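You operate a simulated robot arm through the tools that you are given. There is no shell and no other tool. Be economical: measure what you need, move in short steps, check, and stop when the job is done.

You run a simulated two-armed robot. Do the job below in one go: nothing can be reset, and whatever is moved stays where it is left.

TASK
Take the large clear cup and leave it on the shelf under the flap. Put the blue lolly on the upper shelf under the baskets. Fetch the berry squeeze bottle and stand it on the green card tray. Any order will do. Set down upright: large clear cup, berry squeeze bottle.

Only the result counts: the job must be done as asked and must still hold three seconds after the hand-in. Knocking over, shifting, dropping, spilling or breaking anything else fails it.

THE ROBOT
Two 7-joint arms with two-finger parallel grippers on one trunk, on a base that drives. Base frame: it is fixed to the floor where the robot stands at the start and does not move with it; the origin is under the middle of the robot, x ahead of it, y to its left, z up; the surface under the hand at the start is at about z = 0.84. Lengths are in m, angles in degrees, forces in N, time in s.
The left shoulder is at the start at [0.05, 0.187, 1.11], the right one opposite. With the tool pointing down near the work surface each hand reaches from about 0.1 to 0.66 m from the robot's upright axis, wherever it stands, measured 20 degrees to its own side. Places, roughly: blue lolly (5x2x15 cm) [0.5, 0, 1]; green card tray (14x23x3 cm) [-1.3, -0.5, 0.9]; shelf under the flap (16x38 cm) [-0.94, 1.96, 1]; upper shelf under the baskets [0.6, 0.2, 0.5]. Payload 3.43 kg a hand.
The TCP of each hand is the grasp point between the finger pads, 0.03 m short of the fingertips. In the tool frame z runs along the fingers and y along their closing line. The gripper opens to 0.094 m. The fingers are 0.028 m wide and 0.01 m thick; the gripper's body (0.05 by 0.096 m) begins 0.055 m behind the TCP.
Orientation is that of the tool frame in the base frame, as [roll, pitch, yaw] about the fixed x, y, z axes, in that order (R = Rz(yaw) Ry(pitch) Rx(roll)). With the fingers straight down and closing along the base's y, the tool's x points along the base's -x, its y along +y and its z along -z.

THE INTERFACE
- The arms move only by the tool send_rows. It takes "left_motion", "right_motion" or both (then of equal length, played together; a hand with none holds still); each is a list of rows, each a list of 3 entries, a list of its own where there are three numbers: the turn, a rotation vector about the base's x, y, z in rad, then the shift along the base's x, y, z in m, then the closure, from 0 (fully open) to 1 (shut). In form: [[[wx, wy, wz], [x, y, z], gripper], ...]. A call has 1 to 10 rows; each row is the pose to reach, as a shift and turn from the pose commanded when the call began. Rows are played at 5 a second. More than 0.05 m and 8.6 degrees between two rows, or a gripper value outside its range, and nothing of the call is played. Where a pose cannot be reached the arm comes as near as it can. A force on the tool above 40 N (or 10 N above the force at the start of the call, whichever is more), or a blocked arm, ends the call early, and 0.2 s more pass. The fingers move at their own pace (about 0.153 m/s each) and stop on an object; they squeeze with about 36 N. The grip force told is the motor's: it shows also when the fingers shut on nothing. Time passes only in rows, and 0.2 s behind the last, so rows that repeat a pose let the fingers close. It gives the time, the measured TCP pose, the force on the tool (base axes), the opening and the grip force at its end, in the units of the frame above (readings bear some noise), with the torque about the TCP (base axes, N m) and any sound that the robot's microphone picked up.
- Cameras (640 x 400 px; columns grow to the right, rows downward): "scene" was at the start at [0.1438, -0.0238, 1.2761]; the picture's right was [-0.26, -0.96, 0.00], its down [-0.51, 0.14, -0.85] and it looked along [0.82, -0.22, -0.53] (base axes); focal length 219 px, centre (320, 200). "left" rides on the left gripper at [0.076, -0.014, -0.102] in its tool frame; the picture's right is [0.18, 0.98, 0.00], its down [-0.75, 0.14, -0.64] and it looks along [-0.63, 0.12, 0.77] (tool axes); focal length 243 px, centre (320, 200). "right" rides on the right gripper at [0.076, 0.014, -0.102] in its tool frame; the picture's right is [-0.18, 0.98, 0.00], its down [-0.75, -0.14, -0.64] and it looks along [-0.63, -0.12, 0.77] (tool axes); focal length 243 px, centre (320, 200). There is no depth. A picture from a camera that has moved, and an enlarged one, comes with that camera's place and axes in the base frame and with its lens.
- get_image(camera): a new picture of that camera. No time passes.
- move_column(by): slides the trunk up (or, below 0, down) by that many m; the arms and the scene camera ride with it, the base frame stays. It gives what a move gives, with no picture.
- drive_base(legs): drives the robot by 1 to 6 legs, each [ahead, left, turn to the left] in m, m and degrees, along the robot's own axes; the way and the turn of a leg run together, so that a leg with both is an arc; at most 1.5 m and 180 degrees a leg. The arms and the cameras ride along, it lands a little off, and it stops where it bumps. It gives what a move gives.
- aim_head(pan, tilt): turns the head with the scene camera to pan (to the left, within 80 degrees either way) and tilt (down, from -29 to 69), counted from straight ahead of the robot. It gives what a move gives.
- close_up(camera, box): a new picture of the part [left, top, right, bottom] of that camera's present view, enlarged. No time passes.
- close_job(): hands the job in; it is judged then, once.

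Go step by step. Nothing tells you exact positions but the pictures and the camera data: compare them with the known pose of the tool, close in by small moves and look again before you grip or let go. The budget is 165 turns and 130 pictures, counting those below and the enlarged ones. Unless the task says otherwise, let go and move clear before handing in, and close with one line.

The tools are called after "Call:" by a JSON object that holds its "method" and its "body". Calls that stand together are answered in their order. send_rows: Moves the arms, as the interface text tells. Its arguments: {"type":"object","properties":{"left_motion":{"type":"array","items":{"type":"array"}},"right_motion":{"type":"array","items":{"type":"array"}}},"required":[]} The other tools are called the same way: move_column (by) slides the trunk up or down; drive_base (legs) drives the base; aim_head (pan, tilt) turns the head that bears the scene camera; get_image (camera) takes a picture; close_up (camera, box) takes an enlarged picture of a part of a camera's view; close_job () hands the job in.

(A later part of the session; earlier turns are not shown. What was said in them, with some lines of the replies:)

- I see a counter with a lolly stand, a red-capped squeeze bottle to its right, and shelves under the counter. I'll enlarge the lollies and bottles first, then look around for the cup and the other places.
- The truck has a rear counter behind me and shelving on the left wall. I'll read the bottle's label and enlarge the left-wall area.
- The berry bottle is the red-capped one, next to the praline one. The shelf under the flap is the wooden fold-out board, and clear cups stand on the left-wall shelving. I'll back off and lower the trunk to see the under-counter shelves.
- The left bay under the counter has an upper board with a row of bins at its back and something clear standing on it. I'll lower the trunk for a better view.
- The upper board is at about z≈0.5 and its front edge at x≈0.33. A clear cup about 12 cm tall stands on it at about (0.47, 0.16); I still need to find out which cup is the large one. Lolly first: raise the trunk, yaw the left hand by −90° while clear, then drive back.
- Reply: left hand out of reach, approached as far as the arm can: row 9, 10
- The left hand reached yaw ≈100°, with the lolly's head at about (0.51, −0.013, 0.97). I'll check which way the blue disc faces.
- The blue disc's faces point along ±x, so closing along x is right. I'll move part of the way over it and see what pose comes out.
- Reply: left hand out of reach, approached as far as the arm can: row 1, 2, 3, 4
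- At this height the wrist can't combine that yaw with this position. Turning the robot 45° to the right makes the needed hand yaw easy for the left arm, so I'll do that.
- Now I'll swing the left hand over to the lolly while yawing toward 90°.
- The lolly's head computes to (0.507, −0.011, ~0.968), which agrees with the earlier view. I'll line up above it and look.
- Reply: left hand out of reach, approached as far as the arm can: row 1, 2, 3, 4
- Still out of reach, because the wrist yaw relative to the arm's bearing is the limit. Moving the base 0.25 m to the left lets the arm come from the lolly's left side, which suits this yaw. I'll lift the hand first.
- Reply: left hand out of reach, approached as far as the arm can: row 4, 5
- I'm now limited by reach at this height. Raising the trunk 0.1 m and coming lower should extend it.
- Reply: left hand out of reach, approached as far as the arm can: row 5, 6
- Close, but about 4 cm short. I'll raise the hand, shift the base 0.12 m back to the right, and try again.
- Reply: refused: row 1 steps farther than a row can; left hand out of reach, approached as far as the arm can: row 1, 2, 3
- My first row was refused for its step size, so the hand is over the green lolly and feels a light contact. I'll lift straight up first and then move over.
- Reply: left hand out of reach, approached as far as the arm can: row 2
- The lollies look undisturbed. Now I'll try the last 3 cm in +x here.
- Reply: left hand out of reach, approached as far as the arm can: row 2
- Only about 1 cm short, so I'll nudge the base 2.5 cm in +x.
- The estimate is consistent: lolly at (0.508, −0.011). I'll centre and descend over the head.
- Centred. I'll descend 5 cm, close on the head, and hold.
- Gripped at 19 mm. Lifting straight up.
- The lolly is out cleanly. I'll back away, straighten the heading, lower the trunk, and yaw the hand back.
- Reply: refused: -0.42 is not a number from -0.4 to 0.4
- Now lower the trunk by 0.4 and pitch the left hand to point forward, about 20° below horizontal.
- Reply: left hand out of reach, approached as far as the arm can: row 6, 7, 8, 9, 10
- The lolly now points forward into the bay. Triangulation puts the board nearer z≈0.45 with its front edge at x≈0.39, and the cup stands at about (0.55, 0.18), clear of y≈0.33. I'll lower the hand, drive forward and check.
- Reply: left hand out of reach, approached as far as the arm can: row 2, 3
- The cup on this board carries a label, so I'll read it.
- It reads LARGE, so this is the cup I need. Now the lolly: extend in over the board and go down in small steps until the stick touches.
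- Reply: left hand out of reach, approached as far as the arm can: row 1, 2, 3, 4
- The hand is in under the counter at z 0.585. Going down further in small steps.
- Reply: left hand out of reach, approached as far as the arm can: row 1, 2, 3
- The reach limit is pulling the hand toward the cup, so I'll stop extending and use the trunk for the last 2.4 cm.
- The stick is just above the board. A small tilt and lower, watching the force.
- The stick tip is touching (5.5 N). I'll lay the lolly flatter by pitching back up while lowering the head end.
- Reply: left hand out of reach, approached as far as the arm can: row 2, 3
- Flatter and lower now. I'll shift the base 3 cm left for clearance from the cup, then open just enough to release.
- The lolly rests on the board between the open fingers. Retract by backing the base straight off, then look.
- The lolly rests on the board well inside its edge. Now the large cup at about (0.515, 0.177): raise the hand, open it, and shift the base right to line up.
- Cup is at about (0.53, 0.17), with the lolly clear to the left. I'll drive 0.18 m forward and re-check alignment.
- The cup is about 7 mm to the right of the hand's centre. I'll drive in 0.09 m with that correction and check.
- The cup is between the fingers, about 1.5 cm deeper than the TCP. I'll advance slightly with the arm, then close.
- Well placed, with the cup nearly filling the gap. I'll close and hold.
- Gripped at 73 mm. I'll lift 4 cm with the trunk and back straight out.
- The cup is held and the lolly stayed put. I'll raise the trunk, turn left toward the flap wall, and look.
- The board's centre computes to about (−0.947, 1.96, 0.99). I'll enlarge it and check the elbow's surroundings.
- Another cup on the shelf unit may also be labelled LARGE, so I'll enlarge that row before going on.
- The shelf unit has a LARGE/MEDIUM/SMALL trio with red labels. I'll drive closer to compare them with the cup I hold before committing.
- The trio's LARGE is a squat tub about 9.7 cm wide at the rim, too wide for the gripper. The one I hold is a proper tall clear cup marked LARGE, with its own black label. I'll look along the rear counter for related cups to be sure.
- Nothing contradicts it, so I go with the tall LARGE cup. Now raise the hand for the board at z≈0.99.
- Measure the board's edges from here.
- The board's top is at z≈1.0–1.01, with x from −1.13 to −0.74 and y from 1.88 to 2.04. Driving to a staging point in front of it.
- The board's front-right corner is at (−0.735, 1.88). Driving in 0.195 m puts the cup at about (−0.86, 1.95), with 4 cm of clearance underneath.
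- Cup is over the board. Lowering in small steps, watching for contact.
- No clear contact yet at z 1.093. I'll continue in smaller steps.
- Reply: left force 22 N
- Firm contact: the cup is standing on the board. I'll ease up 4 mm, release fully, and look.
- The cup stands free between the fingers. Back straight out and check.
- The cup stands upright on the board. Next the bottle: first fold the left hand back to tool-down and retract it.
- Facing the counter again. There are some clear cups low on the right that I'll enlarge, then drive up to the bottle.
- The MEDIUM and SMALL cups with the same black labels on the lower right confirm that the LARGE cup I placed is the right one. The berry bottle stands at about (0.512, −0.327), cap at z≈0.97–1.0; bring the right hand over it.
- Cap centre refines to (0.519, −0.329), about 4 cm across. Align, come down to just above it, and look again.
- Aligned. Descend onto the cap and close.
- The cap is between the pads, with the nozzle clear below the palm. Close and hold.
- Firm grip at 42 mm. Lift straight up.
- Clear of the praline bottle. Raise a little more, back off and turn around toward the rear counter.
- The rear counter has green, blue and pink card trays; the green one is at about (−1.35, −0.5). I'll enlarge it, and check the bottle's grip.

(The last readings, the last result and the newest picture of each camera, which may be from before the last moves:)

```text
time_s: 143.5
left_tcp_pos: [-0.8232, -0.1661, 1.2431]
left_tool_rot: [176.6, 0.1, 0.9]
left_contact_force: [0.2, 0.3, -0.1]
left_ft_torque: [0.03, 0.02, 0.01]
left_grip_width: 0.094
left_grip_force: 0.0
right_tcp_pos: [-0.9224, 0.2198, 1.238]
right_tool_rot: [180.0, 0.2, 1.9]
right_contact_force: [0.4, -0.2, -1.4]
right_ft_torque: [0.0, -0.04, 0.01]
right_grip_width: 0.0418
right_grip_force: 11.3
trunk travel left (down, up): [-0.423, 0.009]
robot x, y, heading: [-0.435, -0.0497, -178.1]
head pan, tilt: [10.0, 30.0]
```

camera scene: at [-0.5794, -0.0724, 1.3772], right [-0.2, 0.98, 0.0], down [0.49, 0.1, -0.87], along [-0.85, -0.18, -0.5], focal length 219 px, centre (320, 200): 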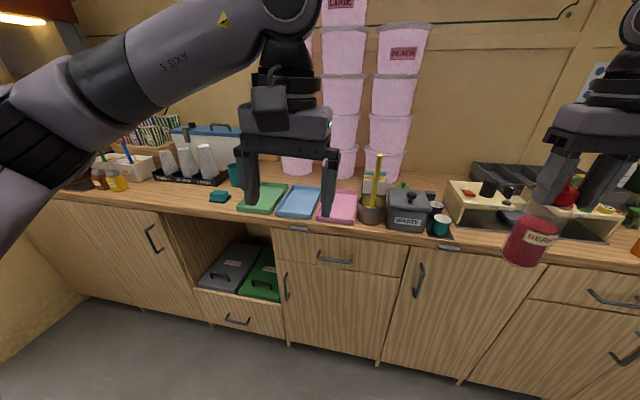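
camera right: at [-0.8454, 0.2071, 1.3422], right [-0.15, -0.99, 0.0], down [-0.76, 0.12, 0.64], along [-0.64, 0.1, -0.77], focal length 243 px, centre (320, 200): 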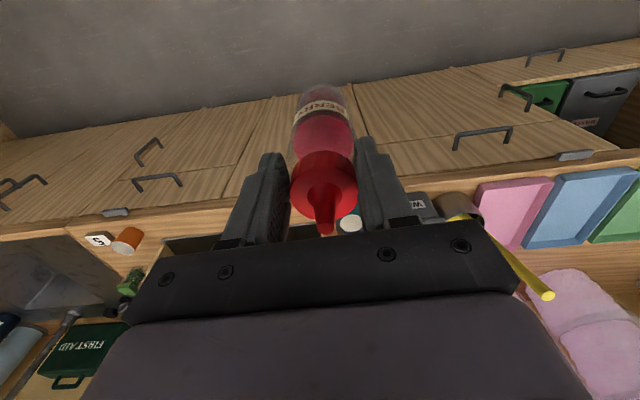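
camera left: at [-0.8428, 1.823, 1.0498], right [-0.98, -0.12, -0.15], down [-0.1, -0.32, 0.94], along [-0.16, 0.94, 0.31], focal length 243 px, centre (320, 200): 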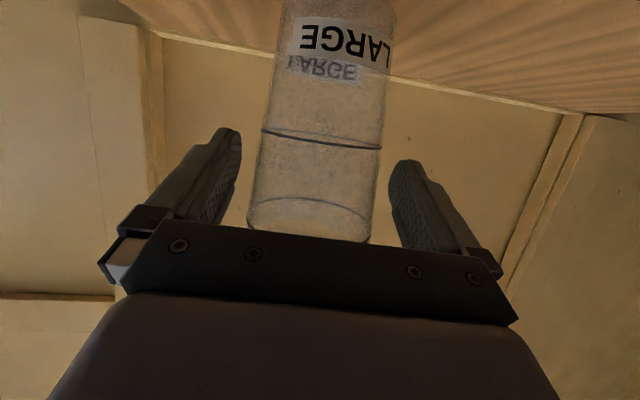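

The three trays are empty. The green tray spans about x −1.28…−1.51, y −0.575…−0.435, on a counter at z≈0.87. I'll slide left along the aisle first, then approach.

Call:
{"method": "drive_base", "body": {"legs": [[0, 0, -1.9], [0, 0.72, 0]]}}

Call:
{"method": "aim_head", "body": {"pan": -25, "tilt": 35}}

Call:
{"method": "get_image", "body": {"camera": "scene"}}

Call:
{"method": "get_image", "body": {"camera": "right"}}

```text
time_s: 150.6
left_tcp_pos: [-0.8308, -0.8709, 1.2423]
left_tool_rot: [176.6, 0.1, -1.5]
left_contact_force: [-0.4, 1.0, 0.4]
left_ft_torque: [-0.04, 0.02, 0.02]
left_grip_width: 0.0942
left_grip_force: 0.0
right_tcp_pos: [-0.9151, -0.4827, 1.2383]
right_tool_rot: [180.0, 0.0, -0.5]
right_contact_force: [-0.2, -1.2, -1.4]
right_ft_torque: [0.01, -0.06, 0.04]
right_grip_width: 0.0408
right_grip_force: 35.7
trunk travel left (down, up): [-0.423, 0.009]
robot x, y, heading: [-0.4355, -0.7717, 179.3]
head pan, tilt: [10.0, 30.0]
```

```text
time_s: 151.7
left_tcp_pos: [-0.8294, -0.8699, 1.2422]
left_tool_rot: [176.6, 0.1, -1.5]
left_contact_force: [0.6, -0.1, -1.2]
left_ft_torque: [0.01, 0.02, 0.01]
left_grip_width: 0.094
left_grip_force: 0.1
right_tcp_pos: [-0.914, -0.4831, 1.238]
right_tool_rot: [-179.9, 0.0, -0.5]
right_contact_force: [-0.4, 0.6, -2.7]
right_ft_torque: [0.01, -0.04, 0.01]
right_grip_width: 0.041
right_grip_force: 35.3
trunk travel left (down, up): [-0.423, 0.009]
robot x, y, heading: [-0.4335, -0.7714, 179.5]
head pan, tilt: [-25.0, 35.0]
```

```text
38 pictures are left
camera scene: at [-0.5738, -0.7336, 1.3694], right [0.43, 0.9, 0.0], down [0.52, -0.25, -0.82], along [-0.74, 0.35, -0.57], focal length 219 px, centre (320, 200)
```

scene: 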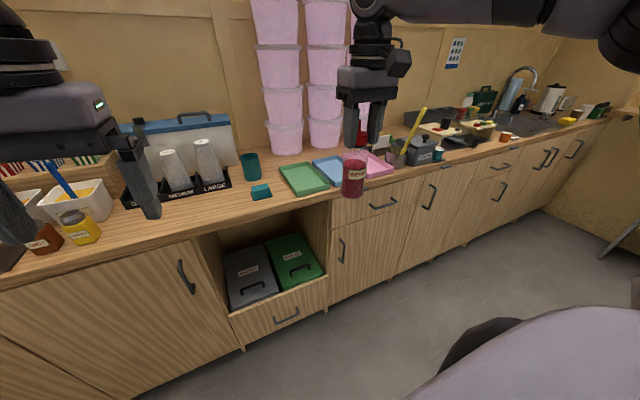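

```text
37 pictures are left
camera right: at [-0.8383, -0.4965, 1.3422], right [-0.19, -0.98, 0.0], down [-0.75, 0.15, 0.64], along [-0.63, 0.12, -0.77], focal length 243 px, centre (320, 200)
```

right: 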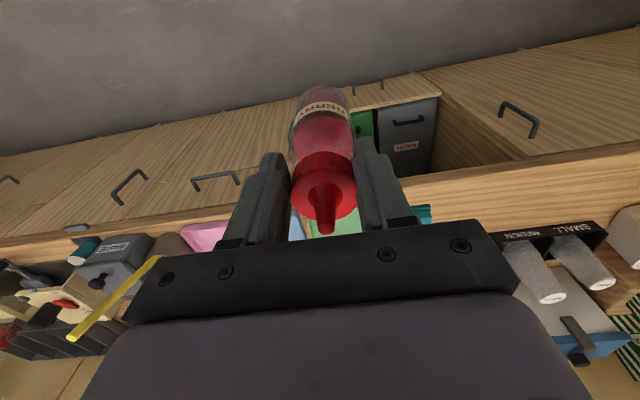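

Call:
{"method": "close_up", "body": {"camera": "scene", "box": [240, 130, 400, 230]}}

```text
4.00 times, centred on (320, 180) of scene
camera zoom: at [-0.5738, -0.7336, 1.3694], right [0.43, 0.9, 0.0], down [0.52, -0.25, -0.82], along [-0.74, 0.35, -0.57], focal length 877 px, centre (320, 280)
```

zoom: 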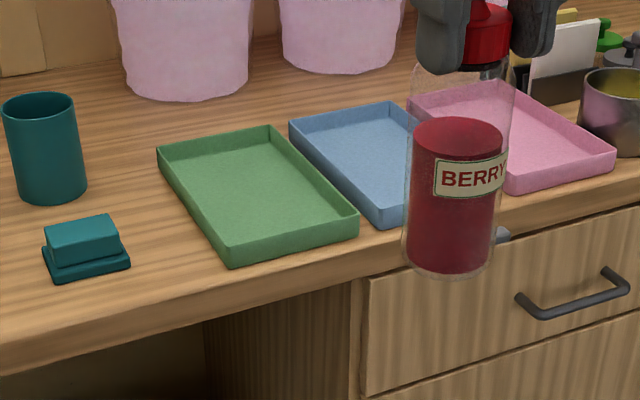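

Combining the two views fixes the rear counter at z≈0.92 and the green tray's centre at about (−1.32, −0.458). Driving ahead 0.35 m with the bottle high.

Call:
{"method": "drive_base", "body": {"legs": [[0.35, -0.023, 0]]}}

Call:
{"method": "aim_head", "body": {"pan": -40, "tilt": 45}}

Call:
{"method": "get_image", "body": {"camera": "scene"}}

Call:
{"method": "get_image", "body": {"camera": "right"}}

```text
time_s: 154.0
left_tcp_pos: [-1.1903, -0.8425, 1.2424]
left_tool_rot: [176.6, 0.1, -1.5]
left_contact_force: [0.1, -0.6, -1.4]
left_ft_torque: [0.01, -0.01, -0.03]
left_grip_width: 0.0942
left_grip_force: 0.1
right_tcp_pos: [-1.2726, -0.4552, 1.2379]
right_tool_rot: [-180.0, 0.0, -0.6]
right_contact_force: [-0.4, 0.4, -1.6]
right_ft_torque: [-0.03, -0.02, 0.0]
right_grip_width: 0.0406
right_grip_force: 35.8
trunk travel left (down, up): [-0.423, 0.009]
robot x, y, heading: [-0.7901, -0.747, 179.3]
head pan, tilt: [-25.0, 35.0]
```

```text
time_s: 154.7
left_tcp_pos: [-1.1893, -0.8424, 1.2422]
left_tool_rot: [176.6, 0.1, -1.5]
left_contact_force: [0.3, 0.8, -0.2]
left_ft_torque: [0.05, -0.04, 0.0]
left_grip_width: 0.0941
left_grip_force: 0.0
right_tcp_pos: [-1.272, -0.4548, 1.2401]
right_tool_rot: [-180.0, 0.1, -0.5]
right_contact_force: [-0.2, -0.3, -1.5]
right_ft_torque: [0.0, -0.03, 0.01]
right_grip_width: 0.0406
right_grip_force: 35.7
trunk travel left (down, up): [-0.423, 0.009]
robot x, y, heading: [-0.7954, -0.746, 179.4]
head pan, tilt: [-40.0, 45.0]
```

```text
35 pictures are left
camera scene: at [-0.9144, -0.6921, 1.3546], right [0.65, 0.76, 0.0], down [0.54, -0.46, -0.71], along [-0.54, 0.46, -0.71], focal length 219 px, centre (320, 200)
```

scene: 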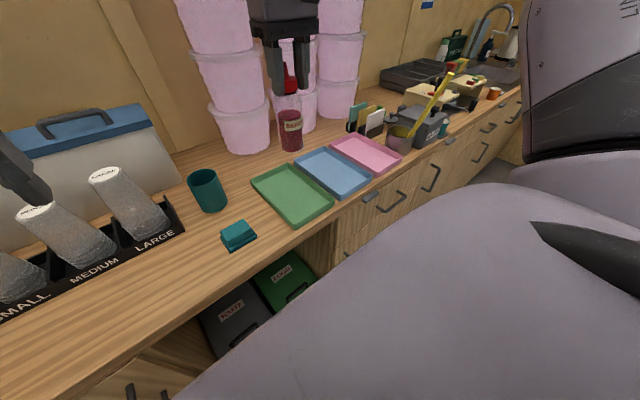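

```text
34 pictures are left
camera right: at [-1.1959, -0.4691, 1.3422], right [-0.2, -0.98, 0.0], down [-0.75, 0.15, 0.64], along [-0.63, 0.13, -0.77], focal length 243 px, centre (320, 200)
```

right: 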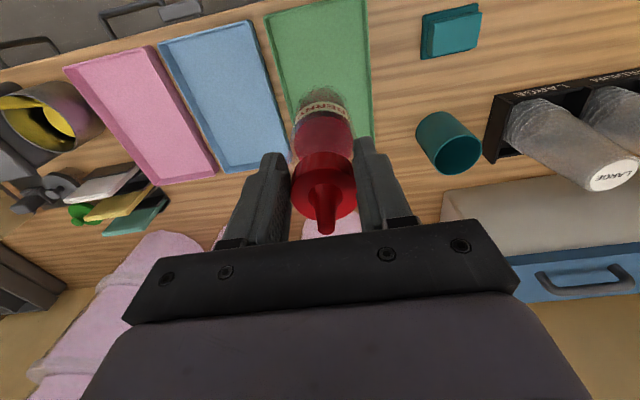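

The right camera confirms the tray's centre at (−1.315, −0.457). Move over it and lower to about 2 cm above the expected contact.

Call:
{"method": "send_rows", "body": {"right_motion": [[[0, 0, 0], [-0.022, -0.001, 0], 1], [[0, 0, 0], [-0.043, -0.002, -0.015], 1], [[0, 0, 0], [-0.043, -0.002, -0.045], 1], [[0, 0, 0], [-0.043, -0.002, -0.075], 1], [[0, 0, 0], [-0.043, -0.002, -0.105], 1], [[0, 0, 0], [-0.043, -0.002, -0.135], 1]]}}

Call:
{"method": "close_up", "body": {"camera": "scene", "box": [210, 100, 370, 240]}}

Call:
{"method": "get_image", "body": {"camera": "right"}}

```text
time_s: 156.1
left_tcp_pos: [-1.189, -0.842, 1.2432]
left_tool_rot: [176.7, 0.2, -1.5]
left_contact_force: [0.3, 0.0, 0.7]
left_ft_torque: [-0.01, 0.04, 0.01]
left_grip_width: 0.0937
left_grip_force: 0.1
right_tcp_pos: [-1.3144, -0.4565, 1.1026]
right_tool_rot: [-180.0, 0.1, -0.8]
right_contact_force: [-0.8, 1.0, -2.4]
right_ft_torque: [-0.01, -0.03, 0.04]
right_grip_width: 0.0404
right_grip_force: 35.8
trunk travel left (down, up): [-0.423, 0.009]
robot x, y, heading: [-0.796, -0.7445, 179.3]
head pan, tilt: [-40.0, 45.0]
```

```text
2.86 times, centred on (290, 170) of scene
camera zoom: at [-0.9147, -0.6918, 1.3545], right [0.65, 0.76, 0.0], down [0.54, -0.46, -0.71], along [-0.54, 0.46, -0.71], focal length 627 px, centre (406, 286)
```

zoom: 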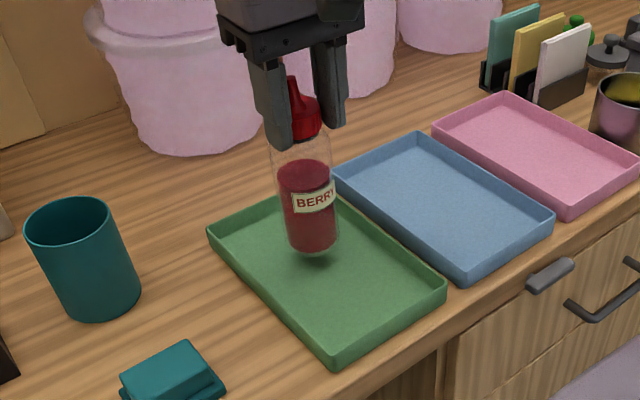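

```text
32 pictures are left
camera right: at [-1.2386, -0.4701, 1.2061], right [-0.2, -0.98, 0.0], down [-0.75, 0.15, 0.64], along [-0.63, 0.12, -0.77], focal length 243 px, centre (320, 200)
```

right: 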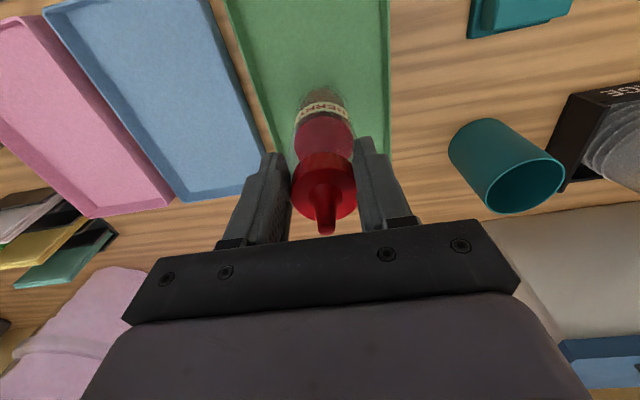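

The bottle is above the middle of the green tray. Lowering slowly for contact.

Call:
{"method": "send_rows", "body": {"right_motion": [[[0, 0, 0], [0.004, 0, -0.007], 1], [[0, 0, 0], [0.004, 0, -0.014], 1], [[0, 0, 0], [0.004, 0, -0.02], 1]]}}

Call:
{"method": "close_up", "body": {"camera": "scene", "box": [250, 110, 346, 200]}}

```text
time_s: 156.9
left_tcp_pos: [-1.1887, -0.8423, 1.2425]
left_tool_rot: [176.5, 0.1, -1.5]
left_contact_force: [0.3, -0.4, -0.5]
left_ft_torque: [0.01, -0.02, -0.01]
left_grip_width: 0.0942
left_grip_force: 0.0
right_tcp_pos: [-1.3097, -0.4563, 1.0835]
right_tool_rot: [-180.0, 0.0, -0.7]
right_contact_force: [0.3, -0.7, -2.1]
right_ft_torque: [-0.01, -0.04, 0.0]
right_grip_width: 0.0408
right_grip_force: 35.8
trunk travel left (down, up): [-0.423, 0.009]
robot x, y, heading: [-0.7946, -0.7441, 179.4]
head pan, tilt: [-40.0, 45.0]
```

```text
4.44 times, centred on (298, 155) of scene
camera zoom: at [-0.9145, -0.6919, 1.3546], right [0.65, 0.76, 0.0], down [0.54, -0.46, -0.71], along [-0.54, 0.46, -0.71], focal length 975 px, centre (418, 400)
```

zoom: 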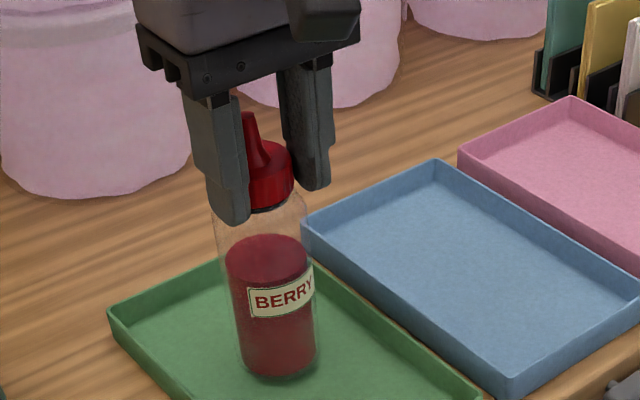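

Call:
{"method": "send_rows", "body": {"right_motion": [[[0, 0, 0], [0, 0, -0.004], 1], [[0, 0, 0], [0, 0, -0.008], 1]]}}

```text
time_s: 157.5
left_tcp_pos: [-1.1883, -0.8421, 1.2442]
left_tool_rot: [176.7, 0.1, -1.5]
left_contact_force: [-0.3, 0.4, 0.4]
left_ft_torque: [-0.01, 0.0, -0.02]
left_grip_width: 0.094
left_grip_force: 0.0
right_tcp_pos: [-1.3087, -0.4587, 1.0784]
right_tool_rot: [180.0, 0.3, -0.5]
right_contact_force: [2.7, 1.2, 7.9]
right_ft_torque: [-0.07, -0.2, 0.07]
right_grip_width: 0.0411
right_grip_force: 10.9
trunk travel left (down, up): [-0.423, 0.009]
robot x, y, heading: [-0.7927, -0.7487, 179.3]
head pan, tilt: [-40.0, 45.0]
```

Contact at z 1.078. I'll release to 72 mm and look.

Call:
{"method": "send_rows", "body": {"right_motion": [[[0, 0, 0], [0, 0, 0.002], 1], [[0, 0, 0], [0, 0, 0.002], 0.45], [[0, 0, 0], [0, 0, 0.002], 0.25], [[0, 0, 0], [0, 0, 0.002], 0.2]]}}

Call:
{"method": "close_up", "body": {"camera": "scene", "box": [250, 110, 346, 200]}}

Call:
{"method": "get_image", "body": {"camera": "right"}}

```text
time_s: 158.5
left_tcp_pos: [-1.1894, -0.8424, 1.243]
left_tool_rot: [176.6, 0.1, -1.5]
left_contact_force: [-0.4, 0.3, -0.9]
left_ft_torque: [-0.03, -0.02, 0.01]
left_grip_width: 0.0942
left_grip_force: 0.0
right_tcp_pos: [-1.3108, -0.4574, 1.0778]
right_tool_rot: [180.0, 0.1, -0.7]
right_contact_force: [-0.8, 0.3, -0.3]
right_ft_torque: [0.02, 0.0, 0.01]
right_grip_width: 0.0751
right_grip_force: 0.1
trunk travel left (down, up): [-0.423, 0.009]
robot x, y, heading: [-0.7937, -0.7472, 179.6]
head pan, tilt: [-40.0, 45.0]
```

```text
4.44 times, centred on (298, 155) of scene
camera zoom: at [-0.9142, -0.6922, 1.3546], right [0.65, 0.76, 0.0], down [0.54, -0.46, -0.71], along [-0.54, 0.46, -0.71], focal length 975 px, centre (418, 400)
```

zoom: 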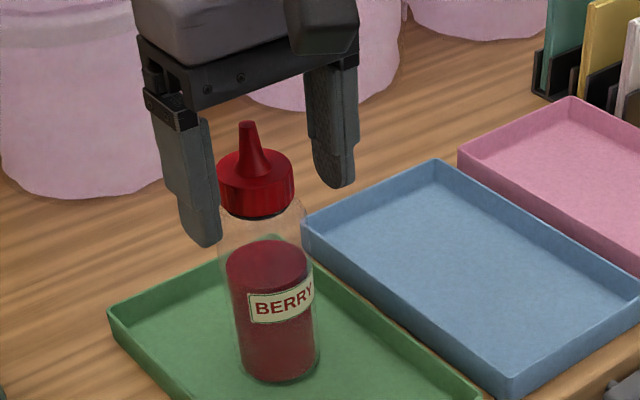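

```text
29 pictures are left
camera right: at [-1.2346, -0.4715, 1.1814], right [-0.19, -0.98, 0.0], down [-0.75, 0.15, 0.64], along [-0.63, 0.13, -0.77], focal length 243 px, centre (320, 200)
```

right: 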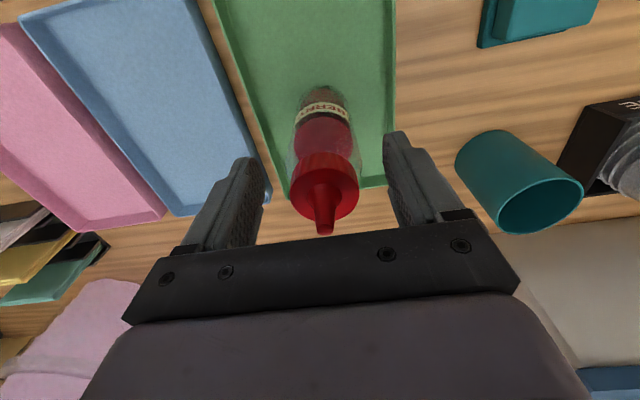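

The bottle stands free and upright in the green tray. Lift straight up and back away, then confirm.

Call:
{"method": "send_rows", "body": {"right_motion": [[[0, 0, 0], [0, 0, 0.03], 0.2], [[0, 0, 0], [0, 0, 0.06], 0.2], [[0, 0, 0], [0, 0, 0.1], 0.2], [[0, 0, 0], [0, 0, 0.14], 0.2]]}}

Call:
{"method": "drive_base", "body": {"legs": [[-0.35, 0, 0]]}}

Call:
{"method": "aim_head", "body": {"pan": -25, "tilt": 35}}

Call:
{"method": "get_image", "body": {"camera": "scene"}}

Call:
{"method": "close_up", "body": {"camera": "scene", "box": [240, 130, 400, 230]}}

```text
time_s: 159.5
left_tcp_pos: [-1.1896, -0.842, 1.243]
left_tool_rot: [176.6, 0.0, -1.5]
left_contact_force: [1.0, 0.5, -0.1]
left_ft_torque: [-0.03, 0.02, 0.0]
left_grip_width: 0.0943
left_grip_force: 0.1
right_tcp_pos: [-1.3109, -0.4582, 1.2194]
right_tool_rot: [-180.0, 0.1, -0.6]
right_contact_force: [0.0, 1.1, 0.0]
right_ft_torque: [-0.01, 0.02, 0.0]
right_grip_width: 0.0754
right_grip_force: 0.1
trunk travel left (down, up): [-0.423, 0.009]
robot x, y, heading: [-0.7972, -0.7477, 179.3]
head pan, tilt: [-40.0, 45.0]
```

```text
time_s: 161.8
left_tcp_pos: [-0.8393, -0.8474, 1.2426]
left_tool_rot: [176.6, 0.1, -1.0]
left_contact_force: [0.7, 0.1, 0.0]
left_ft_torque: [0.0, 0.02, 0.01]
left_grip_width: 0.0938
left_grip_force: 0.1
right_tcp_pos: [-0.9627, -0.4658, 1.2187]
right_tool_rot: [-180.0, 0.1, -0.2]
right_contact_force: [-0.5, 1.0, 0.0]
right_ft_torque: [0.0, 0.02, 0.02]
right_grip_width: 0.0752
right_grip_force: 0.1
trunk travel left (down, up): [-0.423, 0.009]
robot x, y, heading: [-0.4418, -0.7497, 179.7]
head pan, tilt: [-40.0, 45.0]
```

```text
time_s: 162.6
left_tcp_pos: [-0.8385, -0.8481, 1.2432]
left_tool_rot: [176.7, 0.0, -1.1]
left_contact_force: [-0.5, 0.3, -0.3]
left_ft_torque: [0.04, -0.02, -0.03]
left_grip_width: 0.0942
left_grip_force: 0.1
right_tcp_pos: [-0.9638, -0.4651, 1.2185]
right_tool_rot: [180.0, 0.1, -0.2]
right_contact_force: [0.4, -0.1, 0.7]
right_ft_torque: [-0.03, 0.02, 0.02]
right_grip_width: 0.0751
right_grip_force: 0.1
trunk travel left (down, up): [-0.423, 0.009]
robot x, y, heading: [-0.4445, -0.7477, 179.9]
head pan, tilt: [-25.0, 35.0]
```

```text
28 pictures are left
camera scene: at [-0.5831, -0.7103, 1.3694], right [0.43, 0.91, 0.0], down [0.52, -0.24, -0.82], along [-0.74, 0.35, -0.57], focal length 219 px, centre (320, 200)
```

scene: 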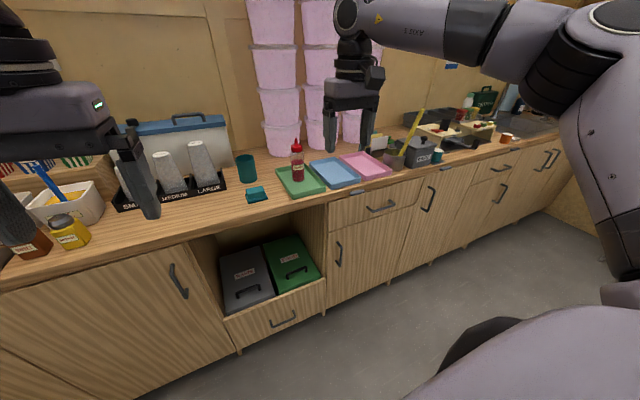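

```text
4.00 times, centred on (320, 180) of scene
camera zoom: at [-0.5831, -0.7103, 1.3694], right [0.43, 0.91, 0.0], down [0.52, -0.24, -0.82], along [-0.74, 0.35, -0.57], focal length 877 px, centre (320, 280)
```

zoom: 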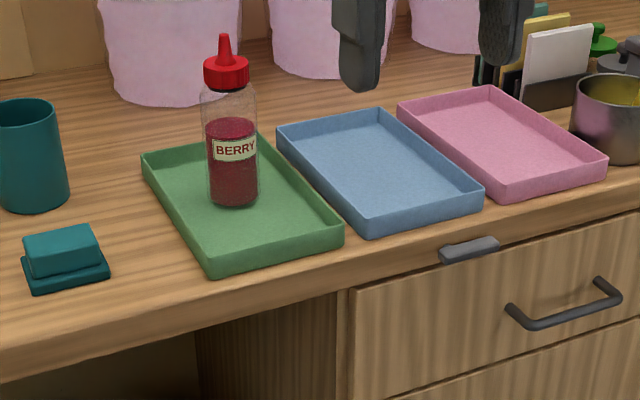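

The berry bottle stands upright in the green tray, the large cup is on the flap board, and the lolly is on the upper shelf; both hands are empty and clear. Handing in.

Call:
{"method": "close_job", "body": {}}

```text
The job is handed in.
```

The job is handed in: the large clear cup is upright on the shelf under the flap, the blue lolly is on the upper shelf under the counter, and the berry squeeze bottle is upright on the green card tray.
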